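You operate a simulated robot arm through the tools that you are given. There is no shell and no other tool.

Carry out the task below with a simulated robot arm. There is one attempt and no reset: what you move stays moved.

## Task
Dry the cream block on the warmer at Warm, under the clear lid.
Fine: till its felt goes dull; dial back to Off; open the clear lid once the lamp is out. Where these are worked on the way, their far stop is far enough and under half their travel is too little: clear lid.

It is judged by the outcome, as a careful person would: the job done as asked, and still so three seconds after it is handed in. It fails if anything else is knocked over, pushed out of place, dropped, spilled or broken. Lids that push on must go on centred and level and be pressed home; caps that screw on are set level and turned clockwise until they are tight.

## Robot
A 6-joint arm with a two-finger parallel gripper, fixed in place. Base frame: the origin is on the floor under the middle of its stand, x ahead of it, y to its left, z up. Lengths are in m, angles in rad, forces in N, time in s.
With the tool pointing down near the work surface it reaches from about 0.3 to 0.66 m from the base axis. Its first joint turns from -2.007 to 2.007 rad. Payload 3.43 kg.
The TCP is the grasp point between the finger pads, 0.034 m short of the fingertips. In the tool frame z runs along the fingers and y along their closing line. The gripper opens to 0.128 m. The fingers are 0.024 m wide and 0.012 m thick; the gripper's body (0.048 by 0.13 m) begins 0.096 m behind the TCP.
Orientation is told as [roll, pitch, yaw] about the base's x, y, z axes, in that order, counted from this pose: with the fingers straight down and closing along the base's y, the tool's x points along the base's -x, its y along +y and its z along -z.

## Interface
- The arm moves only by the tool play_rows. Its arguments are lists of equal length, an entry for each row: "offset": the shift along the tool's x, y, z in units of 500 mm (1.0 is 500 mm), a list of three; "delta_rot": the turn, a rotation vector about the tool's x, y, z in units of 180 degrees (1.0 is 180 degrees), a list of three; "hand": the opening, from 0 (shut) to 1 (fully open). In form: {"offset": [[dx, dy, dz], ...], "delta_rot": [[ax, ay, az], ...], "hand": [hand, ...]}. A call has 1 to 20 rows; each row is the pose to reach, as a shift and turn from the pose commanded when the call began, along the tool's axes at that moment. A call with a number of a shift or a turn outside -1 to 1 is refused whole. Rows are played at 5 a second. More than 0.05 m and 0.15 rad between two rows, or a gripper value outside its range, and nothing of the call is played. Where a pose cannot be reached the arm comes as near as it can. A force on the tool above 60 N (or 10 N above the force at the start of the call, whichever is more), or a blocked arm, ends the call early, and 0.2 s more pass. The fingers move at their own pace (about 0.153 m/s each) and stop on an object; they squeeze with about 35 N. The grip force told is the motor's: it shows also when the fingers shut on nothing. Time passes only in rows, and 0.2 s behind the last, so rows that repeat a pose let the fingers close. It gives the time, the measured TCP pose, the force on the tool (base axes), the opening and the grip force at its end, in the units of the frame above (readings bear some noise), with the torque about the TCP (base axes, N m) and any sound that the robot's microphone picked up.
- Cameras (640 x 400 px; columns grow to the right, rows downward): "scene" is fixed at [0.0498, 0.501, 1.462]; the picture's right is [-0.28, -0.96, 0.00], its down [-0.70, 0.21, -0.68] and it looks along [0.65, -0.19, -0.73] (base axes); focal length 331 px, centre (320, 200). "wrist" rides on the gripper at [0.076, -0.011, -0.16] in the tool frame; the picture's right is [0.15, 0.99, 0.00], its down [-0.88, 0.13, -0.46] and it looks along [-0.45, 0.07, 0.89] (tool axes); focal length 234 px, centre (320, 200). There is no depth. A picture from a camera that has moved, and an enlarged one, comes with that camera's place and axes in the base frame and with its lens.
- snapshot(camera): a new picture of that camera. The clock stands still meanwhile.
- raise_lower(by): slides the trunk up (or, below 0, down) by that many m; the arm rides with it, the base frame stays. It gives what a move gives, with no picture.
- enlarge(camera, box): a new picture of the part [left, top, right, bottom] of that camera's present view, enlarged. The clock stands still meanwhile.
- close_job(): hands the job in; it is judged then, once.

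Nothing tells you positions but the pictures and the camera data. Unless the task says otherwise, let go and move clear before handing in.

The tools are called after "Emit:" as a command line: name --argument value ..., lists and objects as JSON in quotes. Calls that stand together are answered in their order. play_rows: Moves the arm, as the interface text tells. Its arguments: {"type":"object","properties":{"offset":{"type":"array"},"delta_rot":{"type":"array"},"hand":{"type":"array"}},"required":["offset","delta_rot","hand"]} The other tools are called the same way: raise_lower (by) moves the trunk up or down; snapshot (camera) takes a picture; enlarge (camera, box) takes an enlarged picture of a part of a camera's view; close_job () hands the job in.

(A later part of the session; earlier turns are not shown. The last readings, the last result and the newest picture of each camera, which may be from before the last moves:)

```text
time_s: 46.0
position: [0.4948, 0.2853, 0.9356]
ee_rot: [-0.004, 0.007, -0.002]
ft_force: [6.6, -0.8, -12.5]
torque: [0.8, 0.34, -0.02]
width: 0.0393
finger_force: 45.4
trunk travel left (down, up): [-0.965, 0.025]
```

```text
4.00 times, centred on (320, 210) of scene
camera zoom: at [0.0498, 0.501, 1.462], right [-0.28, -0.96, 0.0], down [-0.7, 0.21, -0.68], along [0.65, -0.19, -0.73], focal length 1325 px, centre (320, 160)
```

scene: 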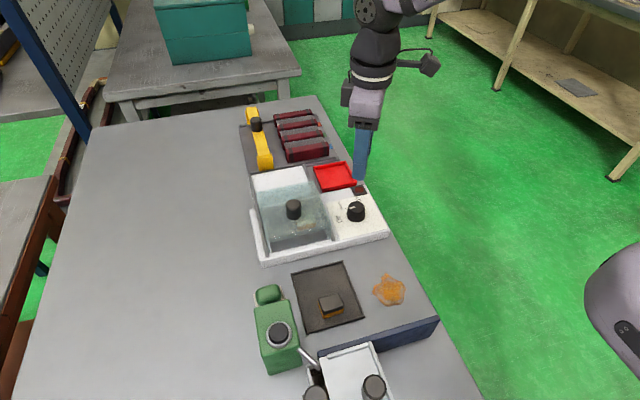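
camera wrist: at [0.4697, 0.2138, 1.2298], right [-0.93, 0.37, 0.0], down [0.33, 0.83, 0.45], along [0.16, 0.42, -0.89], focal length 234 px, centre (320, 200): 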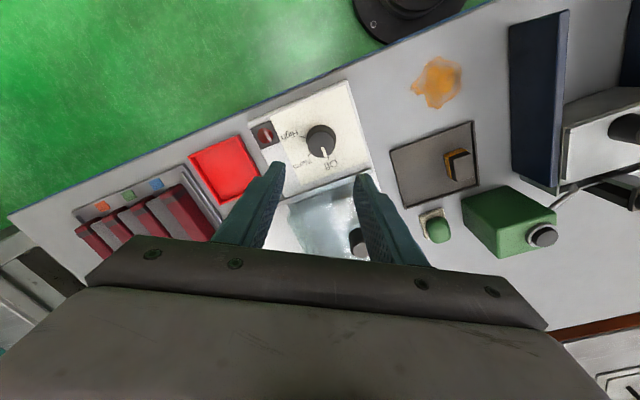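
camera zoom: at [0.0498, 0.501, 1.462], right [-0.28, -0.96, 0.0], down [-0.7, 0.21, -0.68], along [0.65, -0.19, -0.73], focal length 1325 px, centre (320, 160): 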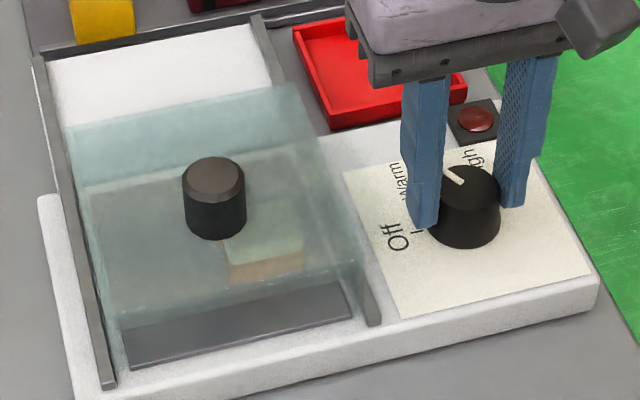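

The dial turned with the gripper. I'll check the lamp and pointer closely.

Emit:
enlarge --camera "scene" --box '[325, 175, 389, 215]'

Emit:
enlarge --camera "scene" --box '[260, 190, 340, 240]'

Emit:
enlarge --camera "wrist" --box '[280, 150, 360, 200]'

```text
10.00 times, centred on (357, 195) of scene
camera zoom: at [0.0498, 0.501, 1.462], right [-0.28, -0.96, 0.0], down [-0.7, 0.21, -0.68], along [0.65, -0.19, -0.73], focal length 3312 px, centre (-50, 250)
```

zoom: 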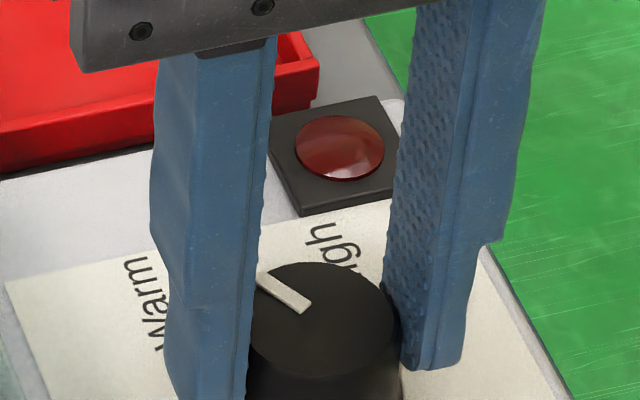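

```text
8.00 times, centred on (300, 215) of scene
camera zoom: at [0.0498, 0.501, 1.462], right [-0.28, -0.96, 0.0], down [-0.7, 0.21, -0.68], along [0.65, -0.19, -0.73], focal length 2649 px, centre (480, 80)
```

zoom: 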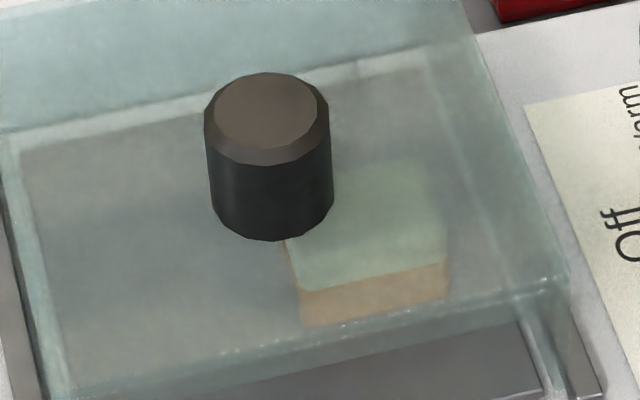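

```text
8.00 times, centred on (320, 175) of wrist
camera zoom: at [0.4204, 0.2742, 1.0958], right [-0.14, 0.99, 0.0], down [0.88, 0.13, 0.45], along [0.45, 0.06, -0.89], focal length 1873 px, centre (320, 400)
```

zoom: 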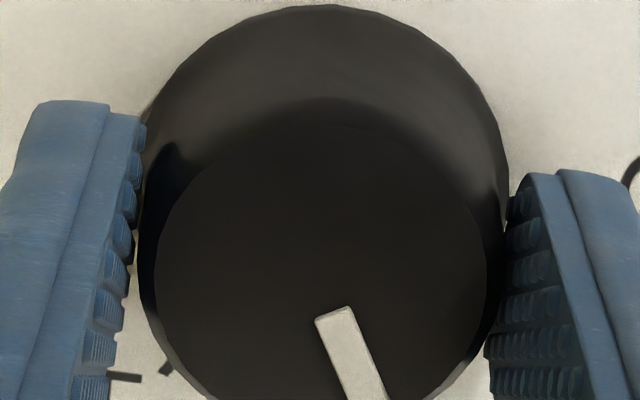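

The lamp is still dark, perhaps because it follows the plate's temperature. I'll release the dial, lift clear and check where the pointer stands.

Emit:
play_rows --offset '[[0, 0, 0], [0, 0, 0], [0, 0, -0.04], [0, 0, -0.1], [0, 0, -0.18]]' --delta_rot '[[0, 0, 0], [0, 0, 0], [0, 0, 0], [0, 0, 0], [0, 0, 0]]' --hand '[0.4, 0.47, 0.47, 0.47, 0.47]'

Emit:
snapshot --camera "wrist"

Emit:
enlarge --camera "scene" --box '[240, 160, 400, 260]'

Emit:
enlarge --camera "wrist" --box '[250, 110, 394, 200]'

```text
time_s: 47.2
position: [0.4942, 0.2835, 1.0262]
ee_rot: [-0.002, 0.003, 0.001]
ft_force: [0.4, -0.2, -0.4]
torque: [0.04, -0.01, -0.02]
width: 0.0604
finger_force: 0.1
trunk travel left (down, up): [-0.965, 0.025]
```

```text
taken
camera wrist: at [0.4189, 0.274, 1.1867], right [-0.15, 0.99, 0.0], down [0.88, 0.13, 0.45], along [0.45, 0.07, -0.89], focal length 234 px, centre (320, 200)
```

wrist: 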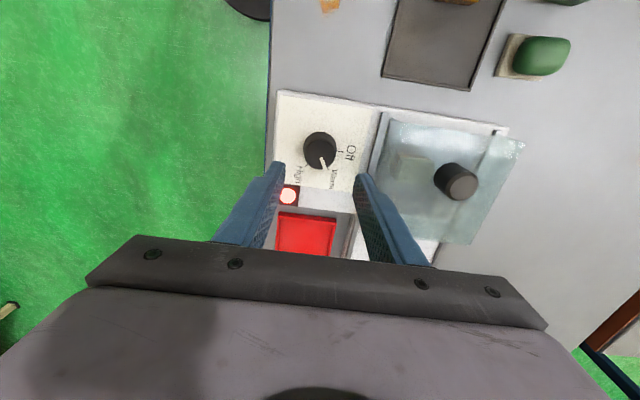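

```text
4.00 times, centred on (320, 210) of scene
camera zoom: at [0.0498, 0.501, 1.462], right [-0.28, -0.96, 0.0], down [-0.7, 0.21, -0.68], along [0.65, -0.19, -0.73], focal length 1325 px, centre (320, 160)
```

zoom: 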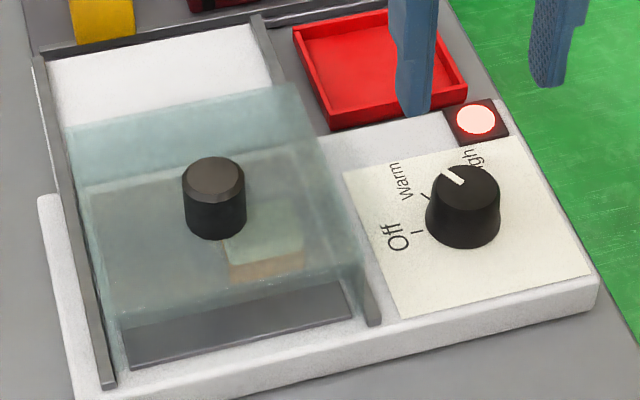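

```text
4.44 times, centred on (322, 155) of wrist
camera zoom: at [0.4189, 0.274, 1.1867], right [-0.15, 0.99, 0.0], down [0.88, 0.13, 0.45], along [0.45, 0.07, -0.89], focal length 1041 px, centre (311, 400)
```

zoom: 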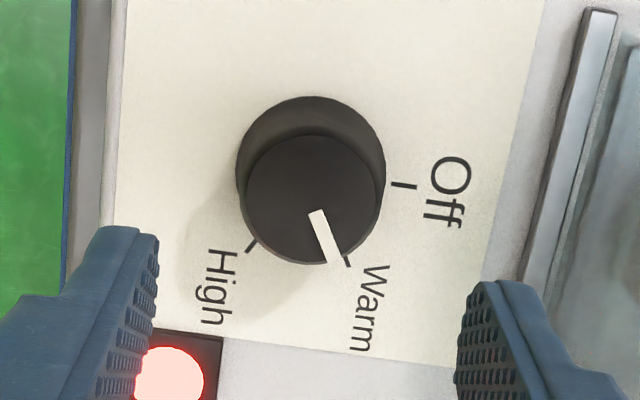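

The lamp is lit now. I'll check the pointer against the Warm tick in detail, and the felt.

Emit:
enlarge --camera "scene" --box '[335, 190, 375, 215]'

Emit:
enlarge --camera "scene" --box '[260, 190, 340, 240]'

Emit:
enlarge --camera "wrist" --box '[295, 135, 343, 165]'

Emit:
enlarge --camera "wrist" --box '[370, 120, 498, 200]'

```text
16.00 times, centred on (355, 202) of scene
camera zoom: at [0.0498, 0.501, 1.462], right [-0.28, -0.96, 0.0], down [-0.7, 0.21, -0.68], along [0.65, -0.19, -0.73], focal length 5299 px, centre (-240, 160)
```

zoom: 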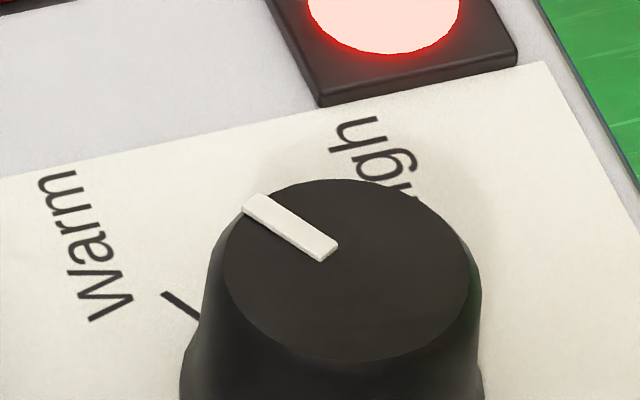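

```text
8.00 times, centred on (300, 215) of scene
camera zoom: at [0.0498, 0.501, 1.462], right [-0.28, -0.96, 0.0], down [-0.7, 0.21, -0.68], along [0.65, -0.19, -0.73], focal length 2649 px, centre (480, 80)
```

zoom: 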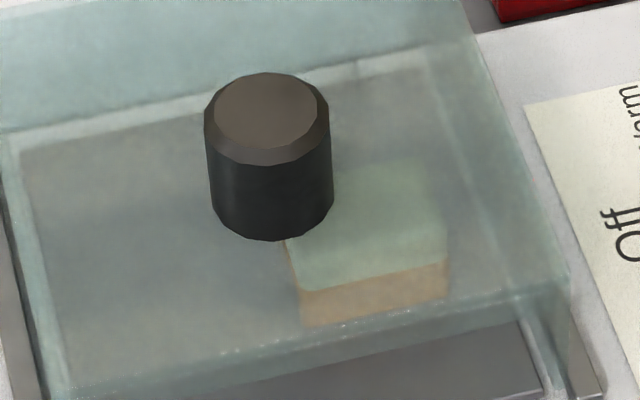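

```text
13.33 times, centred on (319, 150) of wrist
camera zoom: at [0.4189, 0.274, 1.1867], right [-0.15, 0.99, 0.0], down [0.88, 0.13, 0.45], along [0.45, 0.07, -0.89], focal length 3122 px, centre (333, 867)
```

zoom: 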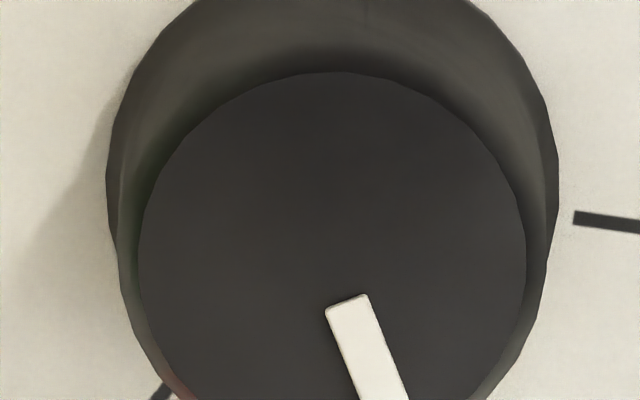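

```text
5.00 times, centred on (434, 160) of wrist
camera zoom: at [0.4189, 0.274, 1.1867], right [-0.15, 0.99, 0.0], down [0.88, 0.13, 0.45], along [0.45, 0.07, -0.89], focal length 1171 px, centre (-250, 400)
```

zoom: 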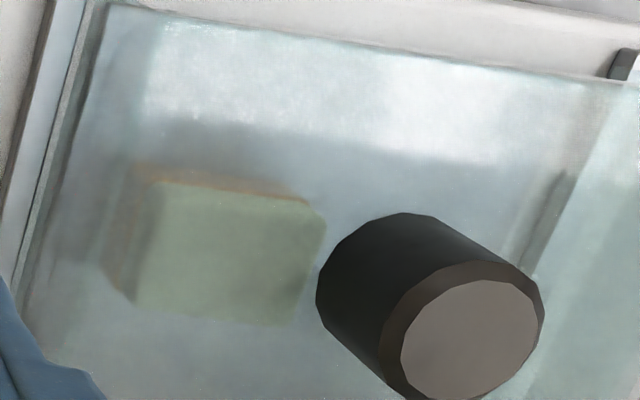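

The pointer is parallel to the Warm tick and the lamp is on, so it's drying. I'll lower the open fingers around the dial, ready to turn it back, and watch the felt through the lid with the scene camera.

Emit:
play_rows --offset '[[0, 0, 0.06], [0, 0, 0.12], [0, 0, 0.18]]' --delta_rot '[[0, 0, 0], [0, 0, 0], [0, 0, 0]]' --hand '[0.47, 0.47, 0.47]'

Emit:
enlarge --camera "scene" --box '[285, 205, 325, 230]'

Emit:
enlarge --camera "scene" --box '[240, 160, 400, 260]'

Emit:
enlarge --camera "wrist" --box '[220, 100, 540, 300]'

```text
time_s: 48.0
position: [0.494, 0.2867, 0.9361]
ee_rot: [-0.002, 0.001, 0.001]
ft_force: [-1.0, 0.9, 1.1]
torque: [0.01, -0.01, -0.02]
width: 0.06
finger_force: 0.0
trunk travel left (down, up): [-0.965, 0.025]
```

```text
16.00 times, centred on (305, 218) of scene
camera zoom: at [0.0498, 0.501, 1.462], right [-0.28, -0.96, 0.0], down [-0.7, 0.21, -0.68], along [0.65, -0.19, -0.73], focal length 5299 px, centre (560, -80)
```

zoom: 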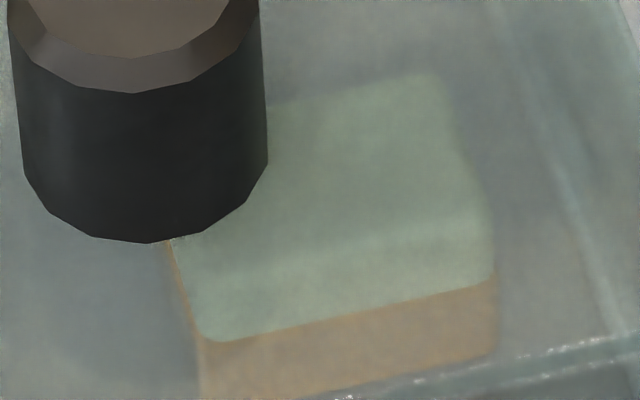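

```text
4.00 times, centred on (320, 210) of scene
camera zoom: at [0.0498, 0.501, 1.462], right [-0.28, -0.96, 0.0], down [-0.7, 0.21, -0.68], along [0.65, -0.19, -0.73], focal length 1325 px, centre (320, 160)
```

zoom: 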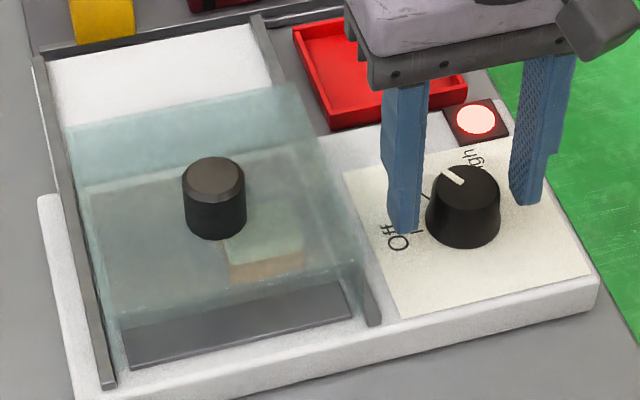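

```text
2.00 times, centred on (380, 200) of wrist
camera zoom: at [0.419, 0.275, 1.0957], right [-0.15, 0.99, 0.0], down [0.88, 0.13, 0.45], along [0.45, 0.07, -0.89], focal length 468 px, centre (200, 200)
```

zoom: 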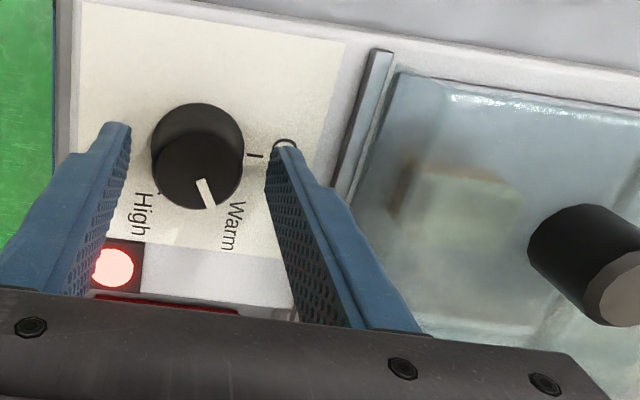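

The felt still looks orange-brown through the lid. I'll wait in short spells and compare.

Emit:
play_rows --offset '[[0, 0, 0], [0, 0, 0], [0, 0, 0], [0, 0, 0], [0, 0, 0], [0, 0, 0], [0, 0, 0], [0, 0, 0], [0, 0, 0], [0, 0, 0]]' --delta_rot '[[0, 0, 0], [0, 0, 0], [0, 0, 0], [0, 0, 0], [0, 0, 0], [0, 0, 0], [0, 0, 0], [0, 0, 0], [0, 0, 0], [0, 0, 0]]' --hand '[0.47, 0.47, 0.47, 0.47, 0.47, 0.47, 0.47, 0.47, 0.47, 0.47]'

Emit:
enlarge --camera "scene" --box '[285, 205, 325, 230]'

Emit:
enlarge --camera "wrist" --box '[380, 120, 540, 220]'

```text
time_s: 50.2
position: [0.4948, 0.2865, 0.9359]
ee_rot: [-0.002, 0.001, 0.0]
ft_force: [-0.4, -0.1, 0.3]
torque: [-0.01, -0.02, 0.0]
width: 0.0602
finger_force: 0.0
trunk travel left (down, up): [-0.965, 0.025]
```

```text
16.00 times, centred on (305, 218) of scene
camera zoom: at [0.0498, 0.501, 1.462], right [-0.28, -0.96, 0.0], down [-0.7, 0.21, -0.68], along [0.65, -0.19, -0.73], focal length 5299 px, centre (560, -80)
```

zoom: 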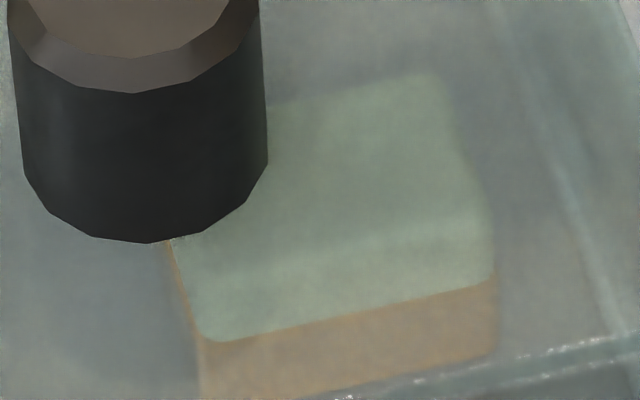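

```text
4.00 times, centred on (460, 170) of wrist
camera zoom: at [0.4185, 0.2746, 1.0963], right [-0.15, 0.99, 0.0], down [0.88, 0.13, 0.45], along [0.45, 0.07, -0.89], focal length 937 px, centre (-240, 320)
```

zoom: 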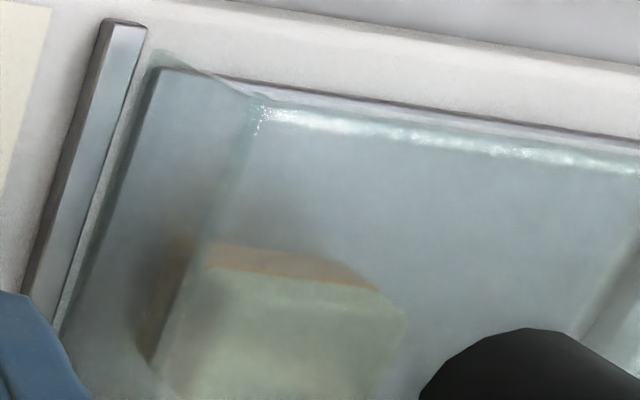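

No change yet. I'll keep waiting.

Emit:
play_rows --offset '[[0, 0, 0], [0, 0, 0], [0, 0, 0], [0, 0, 0], [0, 0, 0], [0, 0, 0], [0, 0, 0], [0, 0, 0], [0, 0, 0], [0, 0, 0], [0, 0, 0], [0, 0, 0], [0, 0, 0], [0, 0, 0], [0, 0, 0]]' --delta_rot '[[0, 0, 0], [0, 0, 0], [0, 0, 0], [0, 0, 0], [0, 0, 0], [0, 0, 0], [0, 0, 0], [0, 0, 0], [0, 0, 0], [0, 0, 0], [0, 0, 0], [0, 0, 0], [0, 0, 0], [0, 0, 0], [0, 0, 0]]' --hand '[0.47, 0.47, 0.47, 0.47, 0.47, 0.47, 0.47, 0.47, 0.47, 0.47, 0.47, 0.47, 0.47, 0.47, 0.47]'

Emit:
enlarge --camera "scene" --box '[285, 205, 325, 230]'

Emit:
enlarge --camera "wrist" --box '[380, 120, 540, 220]'

```text
time_s: 53.4
position: [0.4947, 0.2855, 0.9375]
ee_rot: [-0.002, 0.002, 0.001]
ft_force: [0.8, -0.9, 0.5]
torque: [0.0, 0.0, 0.01]
width: 0.0604
finger_force: 0.0
trunk travel left (down, up): [-0.965, 0.025]
```

```text
16.00 times, centred on (305, 218) of scene
camera zoom: at [0.0498, 0.501, 1.462], right [-0.28, -0.96, 0.0], down [-0.7, 0.21, -0.68], along [0.65, -0.19, -0.73], focal length 5299 px, centre (560, -80)
```

zoom: 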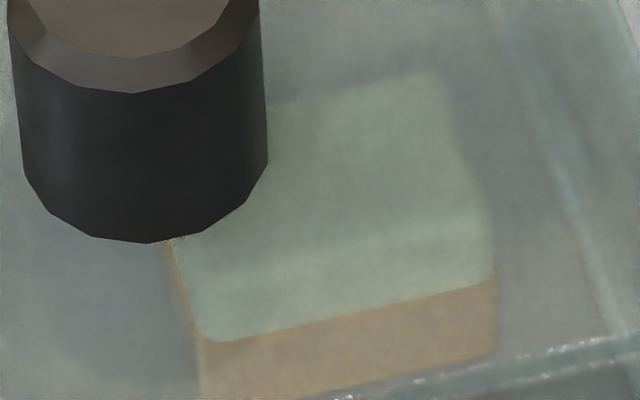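

```text
4.00 times, centred on (460, 170) of wrist
camera zoom: at [0.4185, 0.2746, 1.0963], right [-0.15, 0.99, 0.0], down [0.88, 0.13, 0.45], along [0.45, 0.07, -0.89], focal length 937 px, centre (-240, 320)
```

zoom: 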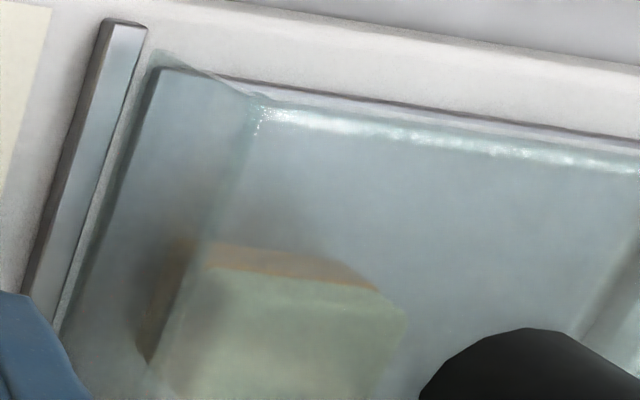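

Still unchanged. I'll keep waiting in 3–4 s spells.

Emit:
play_rows --offset '[[0, 0, 0], [0, 0, 0], [0, 0, 0], [0, 0, 0], [0, 0, 0], [0, 0, 0], [0, 0, 0], [0, 0, 0], [0, 0, 0], [0, 0, 0], [0, 0, 0], [0, 0, 0], [0, 0, 0], [0, 0, 0], [0, 0, 0]]' --delta_rot '[[0, 0, 0], [0, 0, 0], [0, 0, 0], [0, 0, 0], [0, 0, 0], [0, 0, 0], [0, 0, 0], [0, 0, 0], [0, 0, 0], [0, 0, 0], [0, 0, 0], [0, 0, 0], [0, 0, 0], [0, 0, 0], [0, 0, 0]]' --hand '[0.47, 0.47, 0.47, 0.47, 0.47, 0.47, 0.47, 0.47, 0.47, 0.47, 0.47, 0.47, 0.47, 0.47, 0.47]'

Emit:
enlarge --camera "scene" --box '[285, 205, 325, 230]'

Emit:
enlarge --camera "wrist" --box '[380, 120, 540, 220]'

```text
time_s: 56.6
position: [0.4947, 0.2856, 0.9356]
ee_rot: [-0.001, 0.002, 0.001]
ft_force: [-0.4, -0.8, 0.1]
torque: [-0.01, -0.03, 0.03]
width: 0.0602
finger_force: 0.1
trunk travel left (down, up): [-0.965, 0.025]
```

```text
16.00 times, centred on (305, 218) of scene
camera zoom: at [0.0498, 0.501, 1.462], right [-0.28, -0.96, 0.0], down [-0.7, 0.21, -0.68], along [0.65, -0.19, -0.73], focal length 5299 px, centre (560, -80)
```

zoom: 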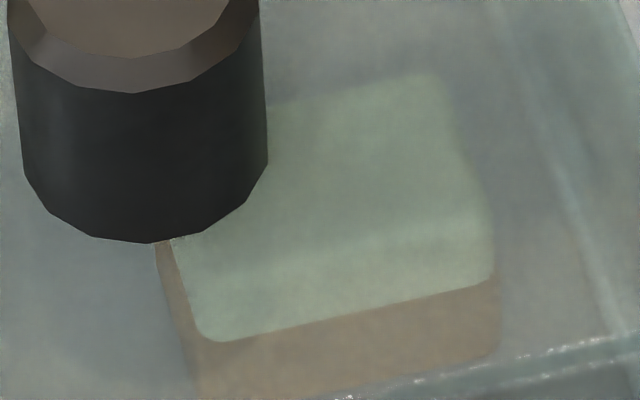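

```text
4.00 times, centred on (460, 170) of wrist
camera zoom: at [0.4185, 0.2746, 1.0963], right [-0.15, 0.99, 0.0], down [0.88, 0.13, 0.45], along [0.45, 0.07, -0.89], focal length 937 px, centre (-240, 320)
```

zoom: 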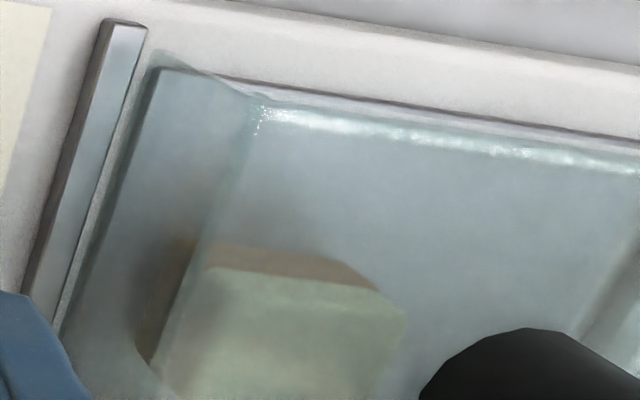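

The felt has changed: its orange sheen is gone to a flat dull brown. I'll grip the dial now and turn it back 60° counter-clockwise to Off.

Emit:
play_rows --offset '[[0, 0, 0], [0, 0, 0], [0, 0, 0], [0, 0, 0], [0, 0, 0], [0, 0, 0], [0, 0, 0], [0, 0, 0], [0, 0, 0], [0, 0, 0], [0, 0, 0]]' --delta_rot '[[0, 0, 0], [0, 0, 0], [0, 0, 0], [0, 0, -0.0417], [0, 0, -0.0833], [0, 0, -0.125], [0, 0, -0.1667], [0, 0, -0.2083], [0, 0, -0.25], [0, 0, -0.2917], [0, 0, -0.3333]]' --hand '[0.3, 0.2, 0.2, 0.2, 0.2, 0.2, 0.2, 0.2, 0.2, 0.2, 0.2]'

Emit:
enlarge --camera "scene" --box '[240, 160, 400, 260]'

Emit:
enlarge --camera "wrist" --box '[220, 100, 420, 225]'

```text
time_s: 59.0
position: [0.4946, 0.2837, 0.9378]
ee_rot: [0.002, 0.003, 1.05]
ft_force: [1.8, -6.8, -6.0]
torque: [-0.45, -0.78, -0.2]
width: 0.0396
finger_force: 44.9
trunk travel left (down, up): [-0.965, 0.025]
```

```text
4.00 times, centred on (320, 210) of scene
camera zoom: at [0.0498, 0.501, 1.462], right [-0.28, -0.96, 0.0], down [-0.7, 0.21, -0.68], along [0.65, -0.19, -0.73], focal length 1325 px, centre (320, 160)
```

zoom: 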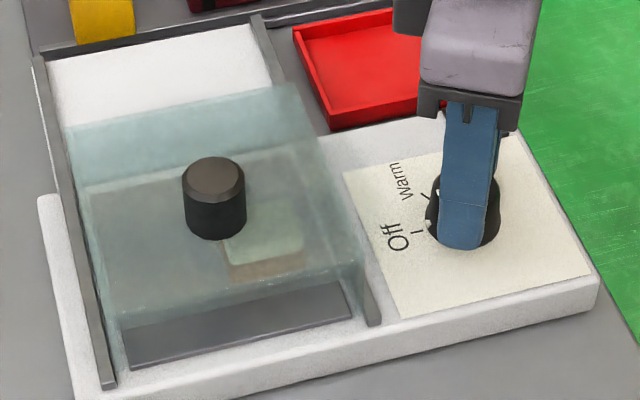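

```text
3.20 times, centred on (320, 162) of wrist
camera zoom: at [0.467, 0.2128, 1.0964], right [-0.93, 0.37, 0.0], down [0.33, 0.83, 0.45], along [0.16, 0.42, -0.89], focal length 749 px, centre (320, 320)
```

zoom: 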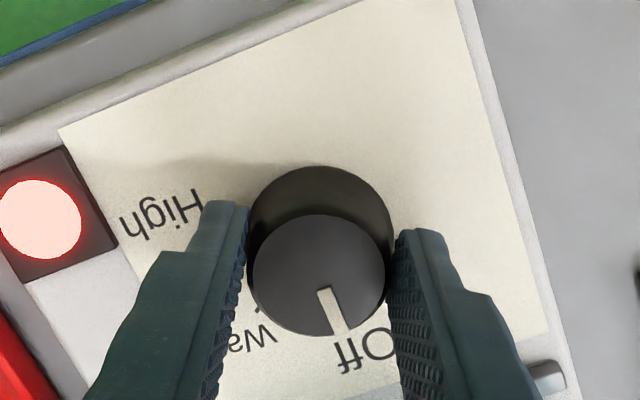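

The dial is back at Off, with the lamp still lit. I'll release, lift and verify the pointer.

Emit:
play_rows --offset '[[0, 0, 0], [0, 0, 0], [0, 0, -0.04], [0, 0, -0.1], [0, 0, -0.18]]' --delta_rot '[[0, 0, 0], [0, 0, 0], [0, 0, 0], [0, 0, 0], [0, 0, 0]]' --hand '[0.4, 0.47, 0.47, 0.47, 0.47]'

Emit:
enlarge --camera "scene" --box '[240, 160, 400, 260]'

Emit:
enlarge --camera "wrist" --box '[240, 100, 400, 200]'

Emit:
enlarge --camera "scene" --box '[335, 190, 375, 215]'

```text
time_s: 60.2
position: [0.4939, 0.286, 1.0271]
ee_rot: [0.001, 0.002, 1.048]
ft_force: [-0.3, -0.1, -0.7]
torque: [0.02, 0.0, 0.01]
width: 0.0601
finger_force: 0.0
trunk travel left (down, up): [-0.965, 0.025]
```

```text
4.00 times, centred on (320, 210) of scene
camera zoom: at [0.0498, 0.501, 1.462], right [-0.28, -0.96, 0.0], down [-0.7, 0.21, -0.68], along [0.65, -0.19, -0.73], focal length 1325 px, centre (320, 160)
```

zoom: 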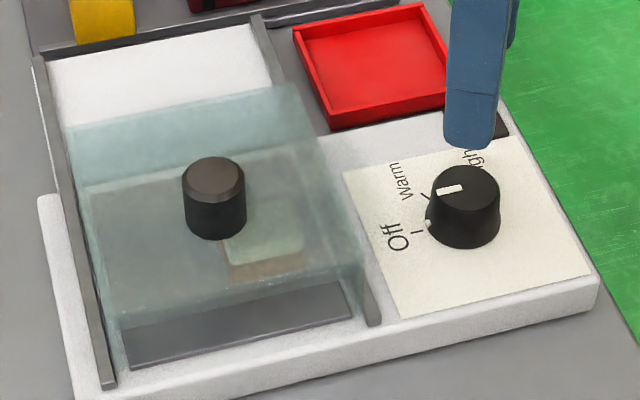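

```text
4.00 times, centred on (320, 150) of wrist
camera zoom: at [0.4658, 0.2144, 1.1877], right [-0.93, 0.37, 0.0], down [0.33, 0.83, 0.45], along [0.17, 0.42, -0.89], focal length 937 px, centre (320, 400)
```

zoom: 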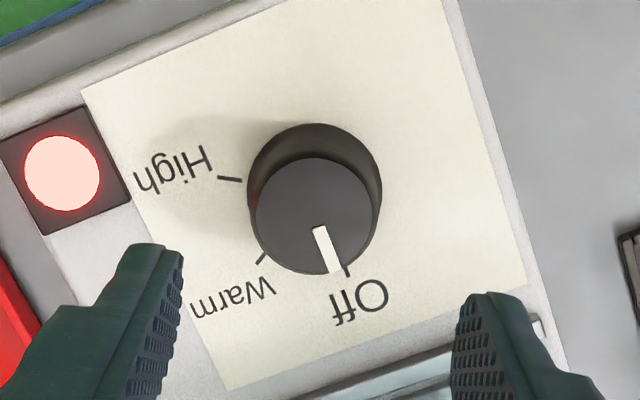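

```text
16.00 times, centred on (355, 202) of scene
camera zoom: at [0.0498, 0.501, 1.462], right [-0.28, -0.96, 0.0], down [-0.7, 0.21, -0.68], along [0.65, -0.19, -0.73], focal length 5299 px, centre (-240, 160)
```

zoom: 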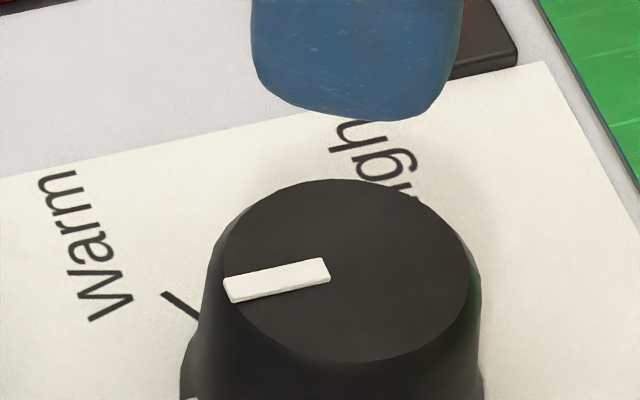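

The pointer is at Off and the lamp is still glowing. While it cools I'll return the gripper to the lid: first yaw back square and rise.

Emit:
play_rows --offset '[[0.0, 0.0, -0.04], [0.0012, 0.0086, -0.08], [0.0024, 0.0171, -0.126], [0.0036, 0.0257, -0.126], [0.0048, 0.0342, -0.126], [0.006, 0.0428, -0.126], [0.0071, 0.0513, -0.126], [0.0083, 0.06, -0.126], [0.0095, 0.0684, -0.126]]' --delta_rot '[[0, 0, 0], [0, 0, 0.0417], [0, 0, 0.0833], [0, 0, 0.125], [0, 0, 0.1667], [0, 0, 0.2083], [0, 0, 0.25], [0, 0, 0.2917], [0, 0, 0.3333]]' --hand '[0.47, 0.47, 0.47, 0.47, 0.47, 0.47, 0.47, 0.47, 0.47]'

Emit:
enlarge --camera "scene" --box '[240, 160, 400, 260]'

```text
time_s: 62.2
position: [0.4618, 0.2985, 1.0908]
ee_rot: [-0.002, -0.001, -0.002]
ft_force: [-1.2, 0.4, 0.7]
torque: [-0.01, 0.0, 0.01]
width: 0.0604
finger_force: 0.0
trunk travel left (down, up): [-0.965, 0.025]
```

```text
4.00 times, centred on (320, 210) of scene
camera zoom: at [0.0498, 0.501, 1.462], right [-0.28, -0.96, 0.0], down [-0.7, 0.21, -0.68], along [0.65, -0.19, -0.73], focal length 1325 px, centre (320, 160)
```

zoom: 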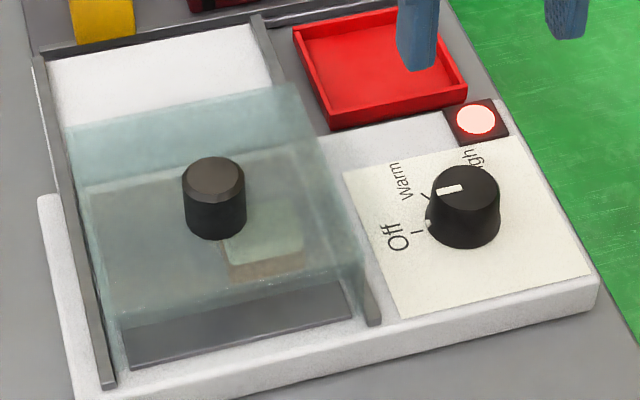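

The lamp still glows. I'll go to the pitched pose behind the lid knob and keep an eye on the lamp from there.

Emit:
play_rows --offset '[[0.0247, 0.0428, 0.0], [0.0494, 0.0856, 0.0], [0.074, 0.1284, 0.01], [0.0987, 0.1712, 0.02], [0.1233, 0.214, 0.03], [0.148, 0.2568, 0.0448]]' --delta_rot '[[0, -0.0417, 0], [0, -0.0833, 0], [0, -0.125, 0], [0, -0.1667, 0], [0, -0.2083, 0], [0, -0.25, 0]]' --hand '[0.47, 0.47, 0.47, 0.47, 0.47, 0.47]'

Emit:
snapshot --camera "wrist"

Emit:
snapshot --camera "scene"

```text
time_s: 63.6
position: [0.389, 0.4296, 1.0678]
ee_rot: [-0.003, -0.786, 0.002]
ft_force: [0.3, 0.3, -1.0]
torque: [-0.02, -0.04, -0.02]
width: 0.0604
finger_force: 0.2
trunk travel left (down, up): [-0.965, 0.025]
```

```text
taken
camera wrist: at [0.2229, 0.4172, 1.1274], right [-0.1, 0.99, -0.11], down [0.3, 0.13, 0.94], along [0.95, 0.07, -0.31], focal length 234 px, centre (320, 200)
```

wrist: 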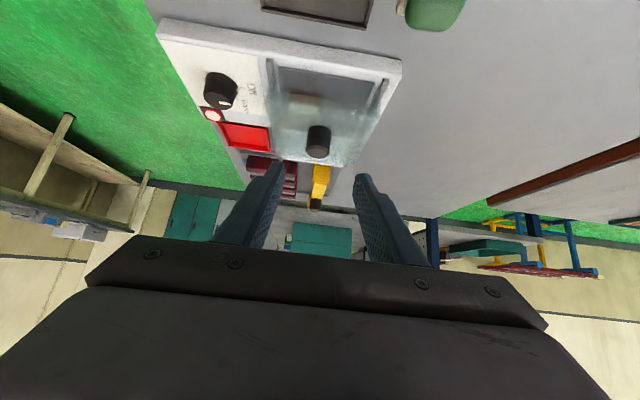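

```text
taken
```

scene: 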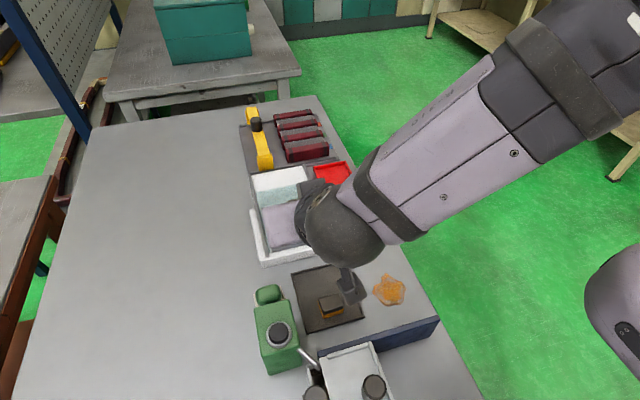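

The lit lamp is visible from here in the wrist view. I'll wait for it to go out before touching the lid.

Emit:
play_rows --offset '[[0, 0, 0], [0, 0, 0], [0, 0, 0], [0, 0, 0], [0, 0, 0], [0, 0, 0], [0, 0, 0], [0, 0, 0], [0, 0, 0], [0, 0, 0], [0, 0, 0], [0, 0, 0], [0, 0, 0], [0, 0, 0], [0, 0, 0], [0, 0, 0], [0, 0, 0], [0, 0, 0], [0, 0, 0], [0, 0, 0]]' --delta_rot '[[0, 0, 0], [0, 0, 0], [0, 0, 0], [0, 0, 0], [0, 0, 0], [0, 0, 0], [0, 0, 0], [0, 0, 0], [0, 0, 0], [0, 0, 0], [0, 0, 0], [0, 0, 0], [0, 0, 0], [0, 0, 0], [0, 0, 0], [0, 0, 0], [0, 0, 0], [0, 0, 0], [0, 0, 0], [0, 0, 0]]' --hand '[0.47, 0.47, 0.47, 0.47, 0.47, 0.47, 0.47, 0.47, 0.47, 0.47, 0.47, 0.47, 0.47, 0.47, 0.47, 0.47, 0.47, 0.47, 0.47, 0.47]'

Emit:
enlarge --camera "wrist" --box '[170, 50, 362, 170]'

```text
time_s: 67.8
position: [0.3889, 0.4259, 1.0681]
ee_rot: [-0.001, -0.783, 0.002]
ft_force: [0.5, -0.6, 0.0]
torque: [0.0, 0.02, 0.0]
width: 0.0602
finger_force: 0.0
trunk travel left (down, up): [-0.965, 0.025]
```

```text
3.33 times, centred on (266, 110) of wrist
camera zoom: at [0.2237, 0.416, 1.128], right [-0.1, 0.99, -0.11], down [0.3, 0.13, 0.94], along [0.95, 0.07, -0.31], focal length 781 px, centre (500, 500)
```

zoom: 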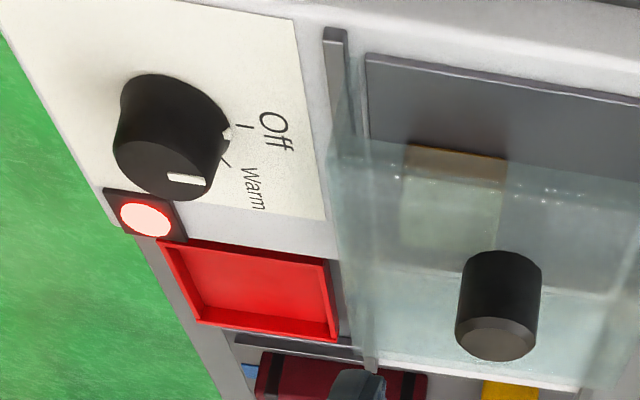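

The lamp is still lit and the dial reads Off. I'll look at the felt through the open front as well, then keep waiting.

Emit:
enlarge --camera "wrist" --box '[280, 85, 344, 125]'

Emit:
play_rows --offset '[[0, 0, 0], [0, 0, 0], [0, 0, 0], [0, 0, 0], [0, 0, 0], [0, 0, 0], [0, 0, 0], [0, 0, 0], [0, 0, 0], [0, 0, 0], [0, 0, 0], [0, 0, 0], [0, 0, 0], [0, 0, 0], [0, 0, 0], [0, 0, 0], [0, 0, 0], [0, 0, 0], [0, 0, 0], [0, 0, 0]]' --delta_rot '[[0, 0, 0], [0, 0, 0], [0, 0, 0], [0, 0, 0], [0, 0, 0], [0, 0, 0], [0, 0, 0], [0, 0, 0], [0, 0, 0], [0, 0, 0], [0, 0, 0], [0, 0, 0], [0, 0, 0], [0, 0, 0], [0, 0, 0], [0, 0, 0], [0, 0, 0], [0, 0, 0], [0, 0, 0], [0, 0, 0]]' --hand '[0.47, 0.47, 0.47, 0.47, 0.47, 0.47, 0.47, 0.47, 0.47, 0.47, 0.47, 0.47, 0.47, 0.47, 0.47, 0.47, 0.47, 0.47, 0.47, 0.47]'

Emit:
enlarge --camera "wrist" --box '[170, 50, 362, 170]'

```text
10.00 times, centred on (312, 105) of wrist
camera zoom: at [0.2237, 0.416, 1.128], right [-0.1, 0.99, -0.11], down [0.3, 0.13, 0.94], along [0.95, 0.07, -0.31], focal length 2342 px, centre (400, 1150)
```

zoom: 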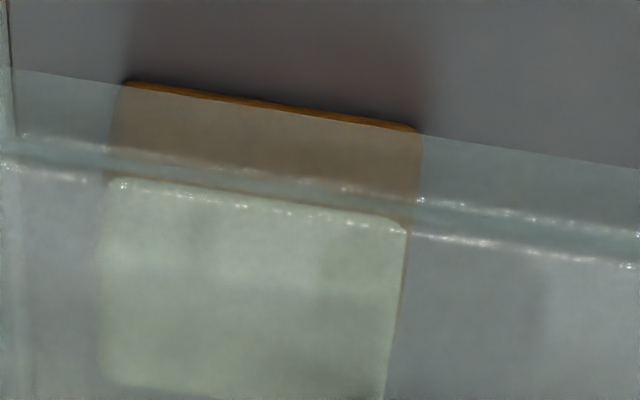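

```text
time_s: 72.0
position: [0.3894, 0.4273, 1.0683]
ee_rot: [-0.003, -0.783, 0.001]
ft_force: [-0.1, -0.2, 0.7]
torque: [0.0, 0.03, -0.01]
width: 0.06
finger_force: 0.0
trunk travel left (down, up): [-0.965, 0.025]
```

```text
3.33 times, centred on (266, 110) of wrist
camera zoom: at [0.2237, 0.416, 1.128], right [-0.1, 0.99, -0.11], down [0.3, 0.13, 0.94], along [0.95, 0.07, -0.31], focal length 781 px, centre (500, 500)
```

zoom: 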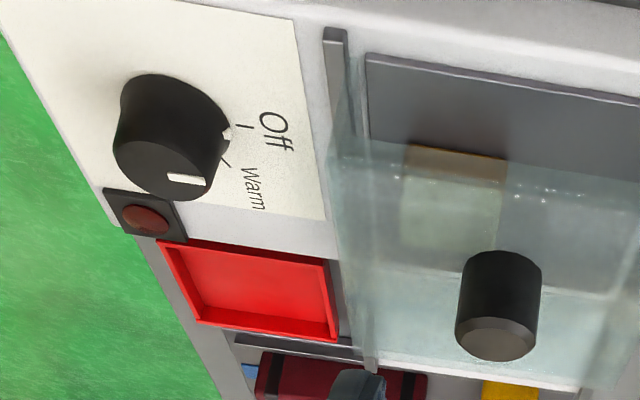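

The lamp is out now. Before opening, I'll lower the camera a little to look at the bare felt through the lid's open front.

Emit:
play_rows --offset '[[0.0283, 0, 0.0283], [0.0566, 0, 0.0566], [0.0849, 0, 0.0849]]' --delta_rot '[[0, 0, 0], [0, 0, 0], [0, 0, 0]]' --hand '[0.47, 0.47, 0.47]'

Emit:
enlarge --camera "wrist" --box '[260, 90, 356, 150]'

Emit:
enlarge --camera "scene" --box '[290, 255, 370, 305]'

Emit:
snapshot --camera "wrist"

```text
time_s: 72.8
position: [0.3886, 0.4268, 1.007]
ee_rot: [-0.002, -0.783, 0.002]
ft_force: [-1.0, 0.2, 0.0]
torque: [-0.02, 0.01, -0.04]
width: 0.0601
finger_force: 0.0
trunk travel left (down, up): [-0.965, 0.025]
```

```text
6.67 times, centred on (308, 120) of wrist
camera zoom: at [0.2219, 0.4161, 1.0674], right [-0.1, 0.99, -0.11], down [0.3, 0.13, 0.94], along [0.95, 0.07, -0.31], focal length 1561 px, centre (400, 733)
```

zoom: 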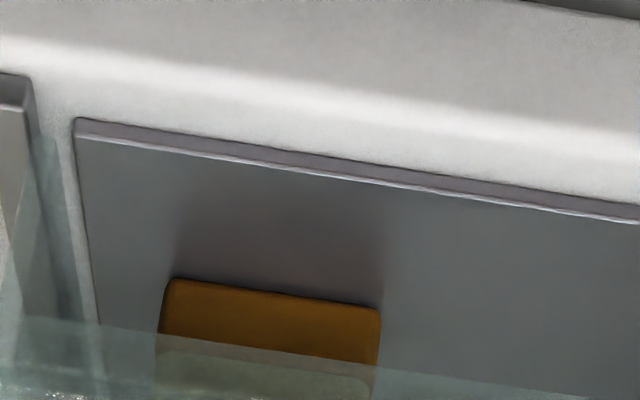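

```text
8.00 times, centred on (330, 280) of scene
camera zoom: at [0.0498, 0.501, 1.462], right [-0.28, -0.96, 0.0], down [-0.7, 0.21, -0.68], along [0.65, -0.19, -0.73], focal length 2649 px, centre (240, -440)
```

zoom: 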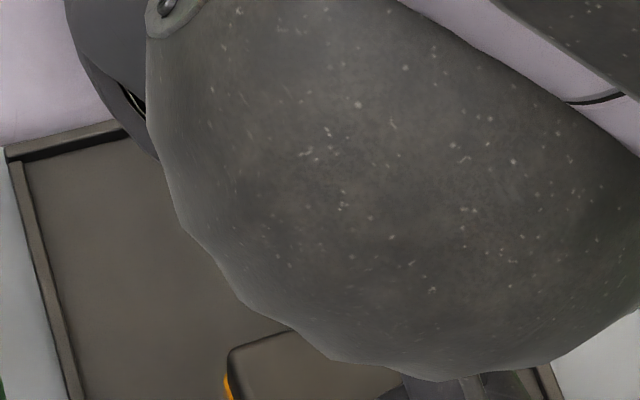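

```text
taken
camera wrist: at [0.2219, 0.4161, 1.0674], right [-0.1, 0.99, -0.11], down [0.3, 0.13, 0.94], along [0.95, 0.07, -0.31], focal length 234 px, centre (320, 200)
```

wrist: 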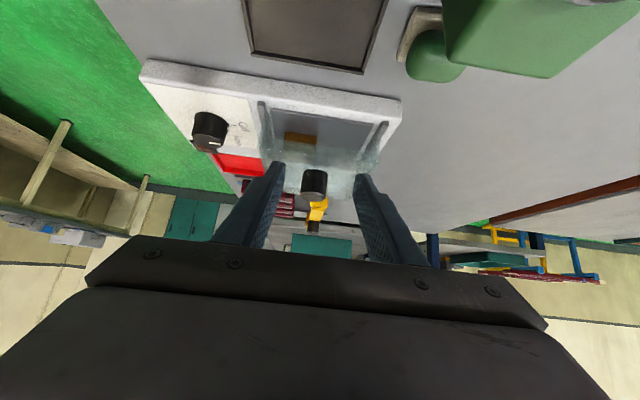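

The bare felt is now a flat, matte brown-orange without sheen, and the lamp is dark. I'll move the open fingers back around the knob.

Emit:
play_rows --offset '[[-0.0283, 0, 0.0509], [-0.0565, 0, 0.1018], [-0.0848, 0, 0.1527]]' --delta_rot '[[0, 0, 0], [0, 0, 0], [0, 0, 0]]' --hand '[0.47, 0.47, 0.47]'

Emit:
enlarge --camera "wrist" --box '[230, 110, 410, 222]'

Emit:
enlarge --camera "wrist" --box '[120, 40, 312, 160]'

```text
time_s: 73.6
position: [0.4732, 0.4273, 0.9851]
ee_rot: [-0.005, -0.782, 0.002]
ft_force: [0.4, -0.1, -0.1]
torque: [0.01, 0.0, 0.01]
width: 0.0603
finger_force: 0.1
trunk travel left (down, up): [-0.965, 0.025]
```

```text
3.56 times, centred on (320, 166) of wrist
camera zoom: at [0.3074, 0.4161, 1.0432], right [-0.1, 0.99, -0.11], down [0.3, 0.13, 0.94], along [0.95, 0.07, -0.31], focal length 833 px, centre (320, 321)
```

zoom: 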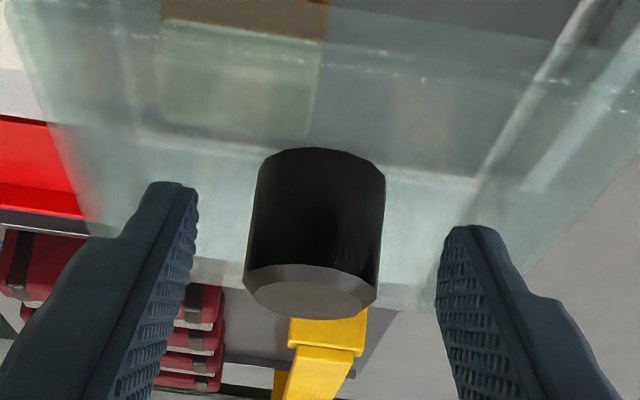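

```text
3.33 times, centred on (216, 100) of wrist
camera zoom: at [0.3074, 0.4161, 1.0432], right [-0.1, 0.99, -0.11], down [0.3, 0.13, 0.94], along [0.95, 0.07, -0.31], focal length 781 px, centre (667, 533)
```

zoom: 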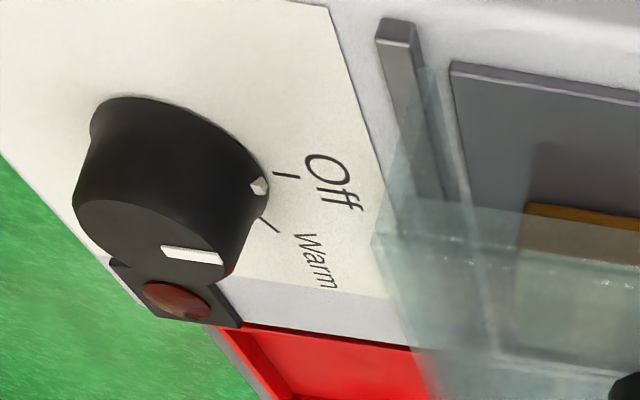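

The lamp is dark and the fingers straddle the knob as before. I'll grip it.

Emit:
play_rows --offset '[[0, 0, 0], [0, 0, 0], [0, 0, 0], [0, 0, 0]]' --delta_rot '[[0, 0, 0], [0, 0, 0], [0, 0, 0], [0, 0, 0]]' --hand '[0.35, 0.2, 0.15, 0.15]'

Emit:
play_rows --offset '[[-0.0085, 0, 0.0085], [-0.017, 0, 0.017], [-0.0255, 0, 0.0255], [-0.0339, 0, 0.0339], [-0.0424, 0, 0.0424]]' --delta_rot '[[0, 0, 0], [0, 0, 0], [0, 0, 0], [0, 0, 0], [0, 0, 0]]' --hand '[0.15, 0.15, 0.15, 0.15, 0.15]'

Emit:
snapshot --camera "wrist"

```text
time_s: 74.6
position: [0.473, 0.4269, 0.984]
ee_rot: [-0.002, -0.783, 0.0]
ft_force: [0.2, -5.5, -0.8]
torque: [0.03, -0.3, -0.17]
width: 0.0312
finger_force: 45.2
trunk travel left (down, up): [-0.965, 0.025]
```

```text
time_s: 75.8
position: [0.502, 0.4259, 0.983]
ee_rot: [0.001, -0.785, 0.0]
ft_force: [0.0, -2.8, 5.4]
torque: [0.04, 0.79, -0.09]
width: 0.0311
finger_force: 44.3
trunk travel left (down, up): [-0.965, 0.025]
```

```text
taken
camera wrist: at [0.3361, 0.4145, 1.0434], right [-0.1, 0.99, -0.1], down [0.3, 0.13, 0.94], along [0.95, 0.07, -0.31], focal length 234 px, centre (320, 200)
```

wrist: 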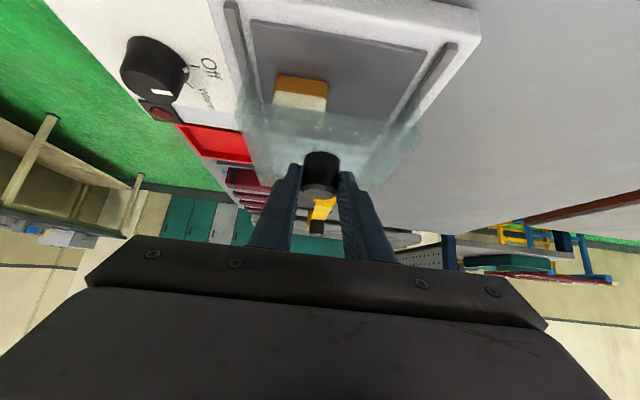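

The lid slides freely and the block stays put. I'll continue for another 8.5 cm.

Emit:
play_rows --offset '[[-0.0085, 0, 0.0085], [-0.017, 0, 0.017], [-0.0255, 0, 0.0255], [-0.0339, 0, 0.0339], [-0.0424, 0, 0.0424], [-0.0509, 0, 0.0509], [-0.0594, 0, 0.0594], [-0.0679, 0, 0.0679], [-0.0764, 0, 0.0764], [-0.0848, 0, 0.0848], [-0.0933, 0, 0.0933], [-0.1018, 0, 0.1018], [-0.1103, 0, 0.1103], [-0.1188, 0, 0.1188]]' --delta_rot '[[0, 0, 0], [0, 0, 0], [0, 0, 0], [0, 0, 0], [0, 0, 0], [0, 0, 0], [0, 0, 0], [0, 0, 0], [0, 0, 0], [0, 0, 0], [0, 0, 0], [0, 0, 0], [0, 0, 0], [0, 0, 0]]' --hand '[0.15, 0.15, 0.15, 0.15, 0.15, 0.15, 0.15, 0.15, 0.15, 0.15, 0.15, 0.15, 0.15, 0.15]'

Emit:
snapshot --camera "wrist"

Emit:
snapshot --camera "scene"

```text
time_s: 78.8
position: [0.5872, 0.4252, 0.9841]
ee_rot: [-0.004, -0.782, 0.003]
ft_force: [0.5, 1.6, 0.4]
torque: [0.51, -0.45, 0.13]
width: 0.0309
finger_force: 44.7
trunk travel left (down, up): [-0.965, 0.025]
```

```text
taken
camera wrist: at [0.4205, 0.4147, 1.0435], right [-0.1, 0.99, -0.1], down [0.3, 0.13, 0.94], along [0.95, 0.07, -0.31], focal length 234 px, centre (320, 200)
```

wrist: 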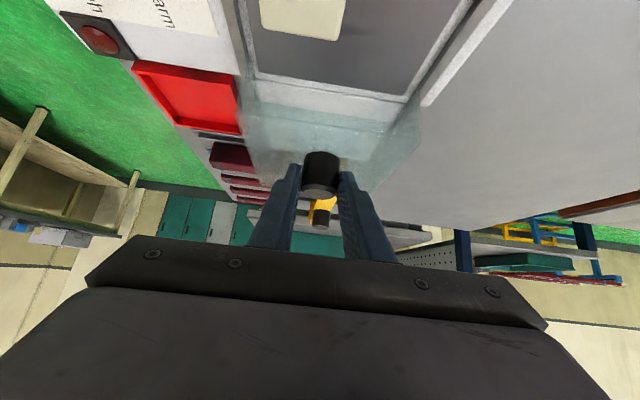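

```text
taken
```

scene: 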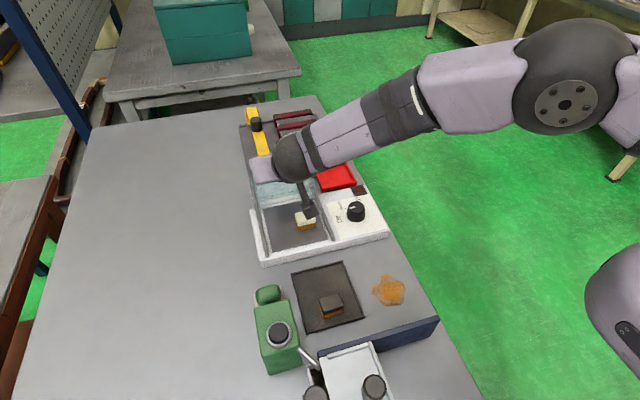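

Now the last centimetre, gently to the far stop.

Emit:
play_rows --offset '[[-0.0042, 0, 0.0042], [-0.0085, 0, 0.0085], [-0.0127, 0, 0.0127]]' --delta_rot '[[0, 0, 0], [0, 0, 0], [0, 0, 0]]' --hand '[0.15, 0.15, 0.15]'

Emit:
play_rows --offset '[[-0.0042, 0, 0.0042]]' --delta_rot '[[0, 0, 0]]' --hand '[0.15]'

```text
time_s: 79.6
position: [0.5957, 0.4255, 0.9835]
ee_rot: [-0.002, -0.785, 0.001]
ft_force: [0.8, 0.4, 5.2]
torque: [0.1, 0.86, 0.07]
width: 0.0307
finger_force: 44.9
trunk travel left (down, up): [-0.965, 0.025]
```

```text
time_s: 80.0
position: [0.5969, 0.4258, 0.9849]
ee_rot: [-0.002, -0.785, 0.0]
ft_force: [-3.6, -1.7, 6.4]
torque: [0.14, 0.75, -0.03]
width: 0.0312
finger_force: 45.7
trunk travel left (down, up): [-0.965, 0.025]
```

The far stop is reached at the original open position (x 0.597). I'll relieve, release the knob and retreat upward along the fingers.

Emit:
play_rows --offset '[[0.0028, 0, -0.0028]]' --delta_rot '[[0, 0, 0]]' --hand '[0.15]'

Emit:
play_rows --offset '[[0, 0, 0], [0, 0, 0], [0, 0, 0]]' --delta_rot '[[0, 0, 0], [0, 0, 0], [0, 0, 0]]' --hand '[0.35, 0.47, 0.47]'

Emit:
enlarge --camera "wrist" --box '[230, 110, 410, 222]'

```text
time_s: 80.4
position: [0.597, 0.4259, 0.9838]
ee_rot: [-0.002, -0.786, -0.001]
ft_force: [1.4, -0.7, 6.6]
torque: [0.15, 0.75, -0.01]
width: 0.031
finger_force: 45.2
trunk travel left (down, up): [-0.965, 0.025]
```

```text
time_s: 81.2
position: [0.5952, 0.4268, 0.9819]
ee_rot: [-0.001, -0.785, 0.002]
ft_force: [-1.0, -1.0, 0.3]
torque: [0.01, 0.01, -0.02]
width: 0.0601
finger_force: 0.1
trunk travel left (down, up): [-0.965, 0.025]
```

```text
3.56 times, centred on (320, 166) of wrist
camera zoom: at [0.43, 0.4152, 1.0426], right [-0.1, 0.99, -0.11], down [0.3, 0.13, 0.94], along [0.95, 0.07, -0.31], focal length 833 px, centre (320, 321)
```

zoom: 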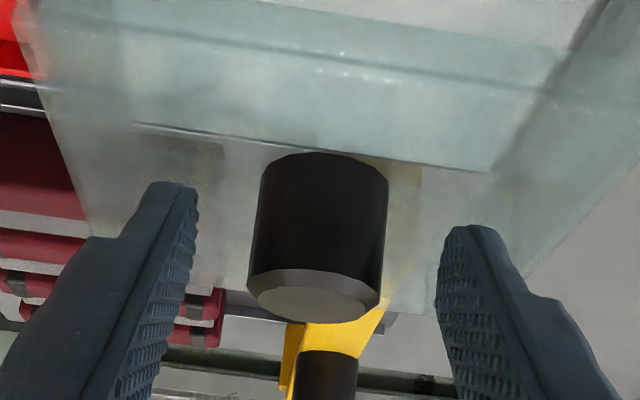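

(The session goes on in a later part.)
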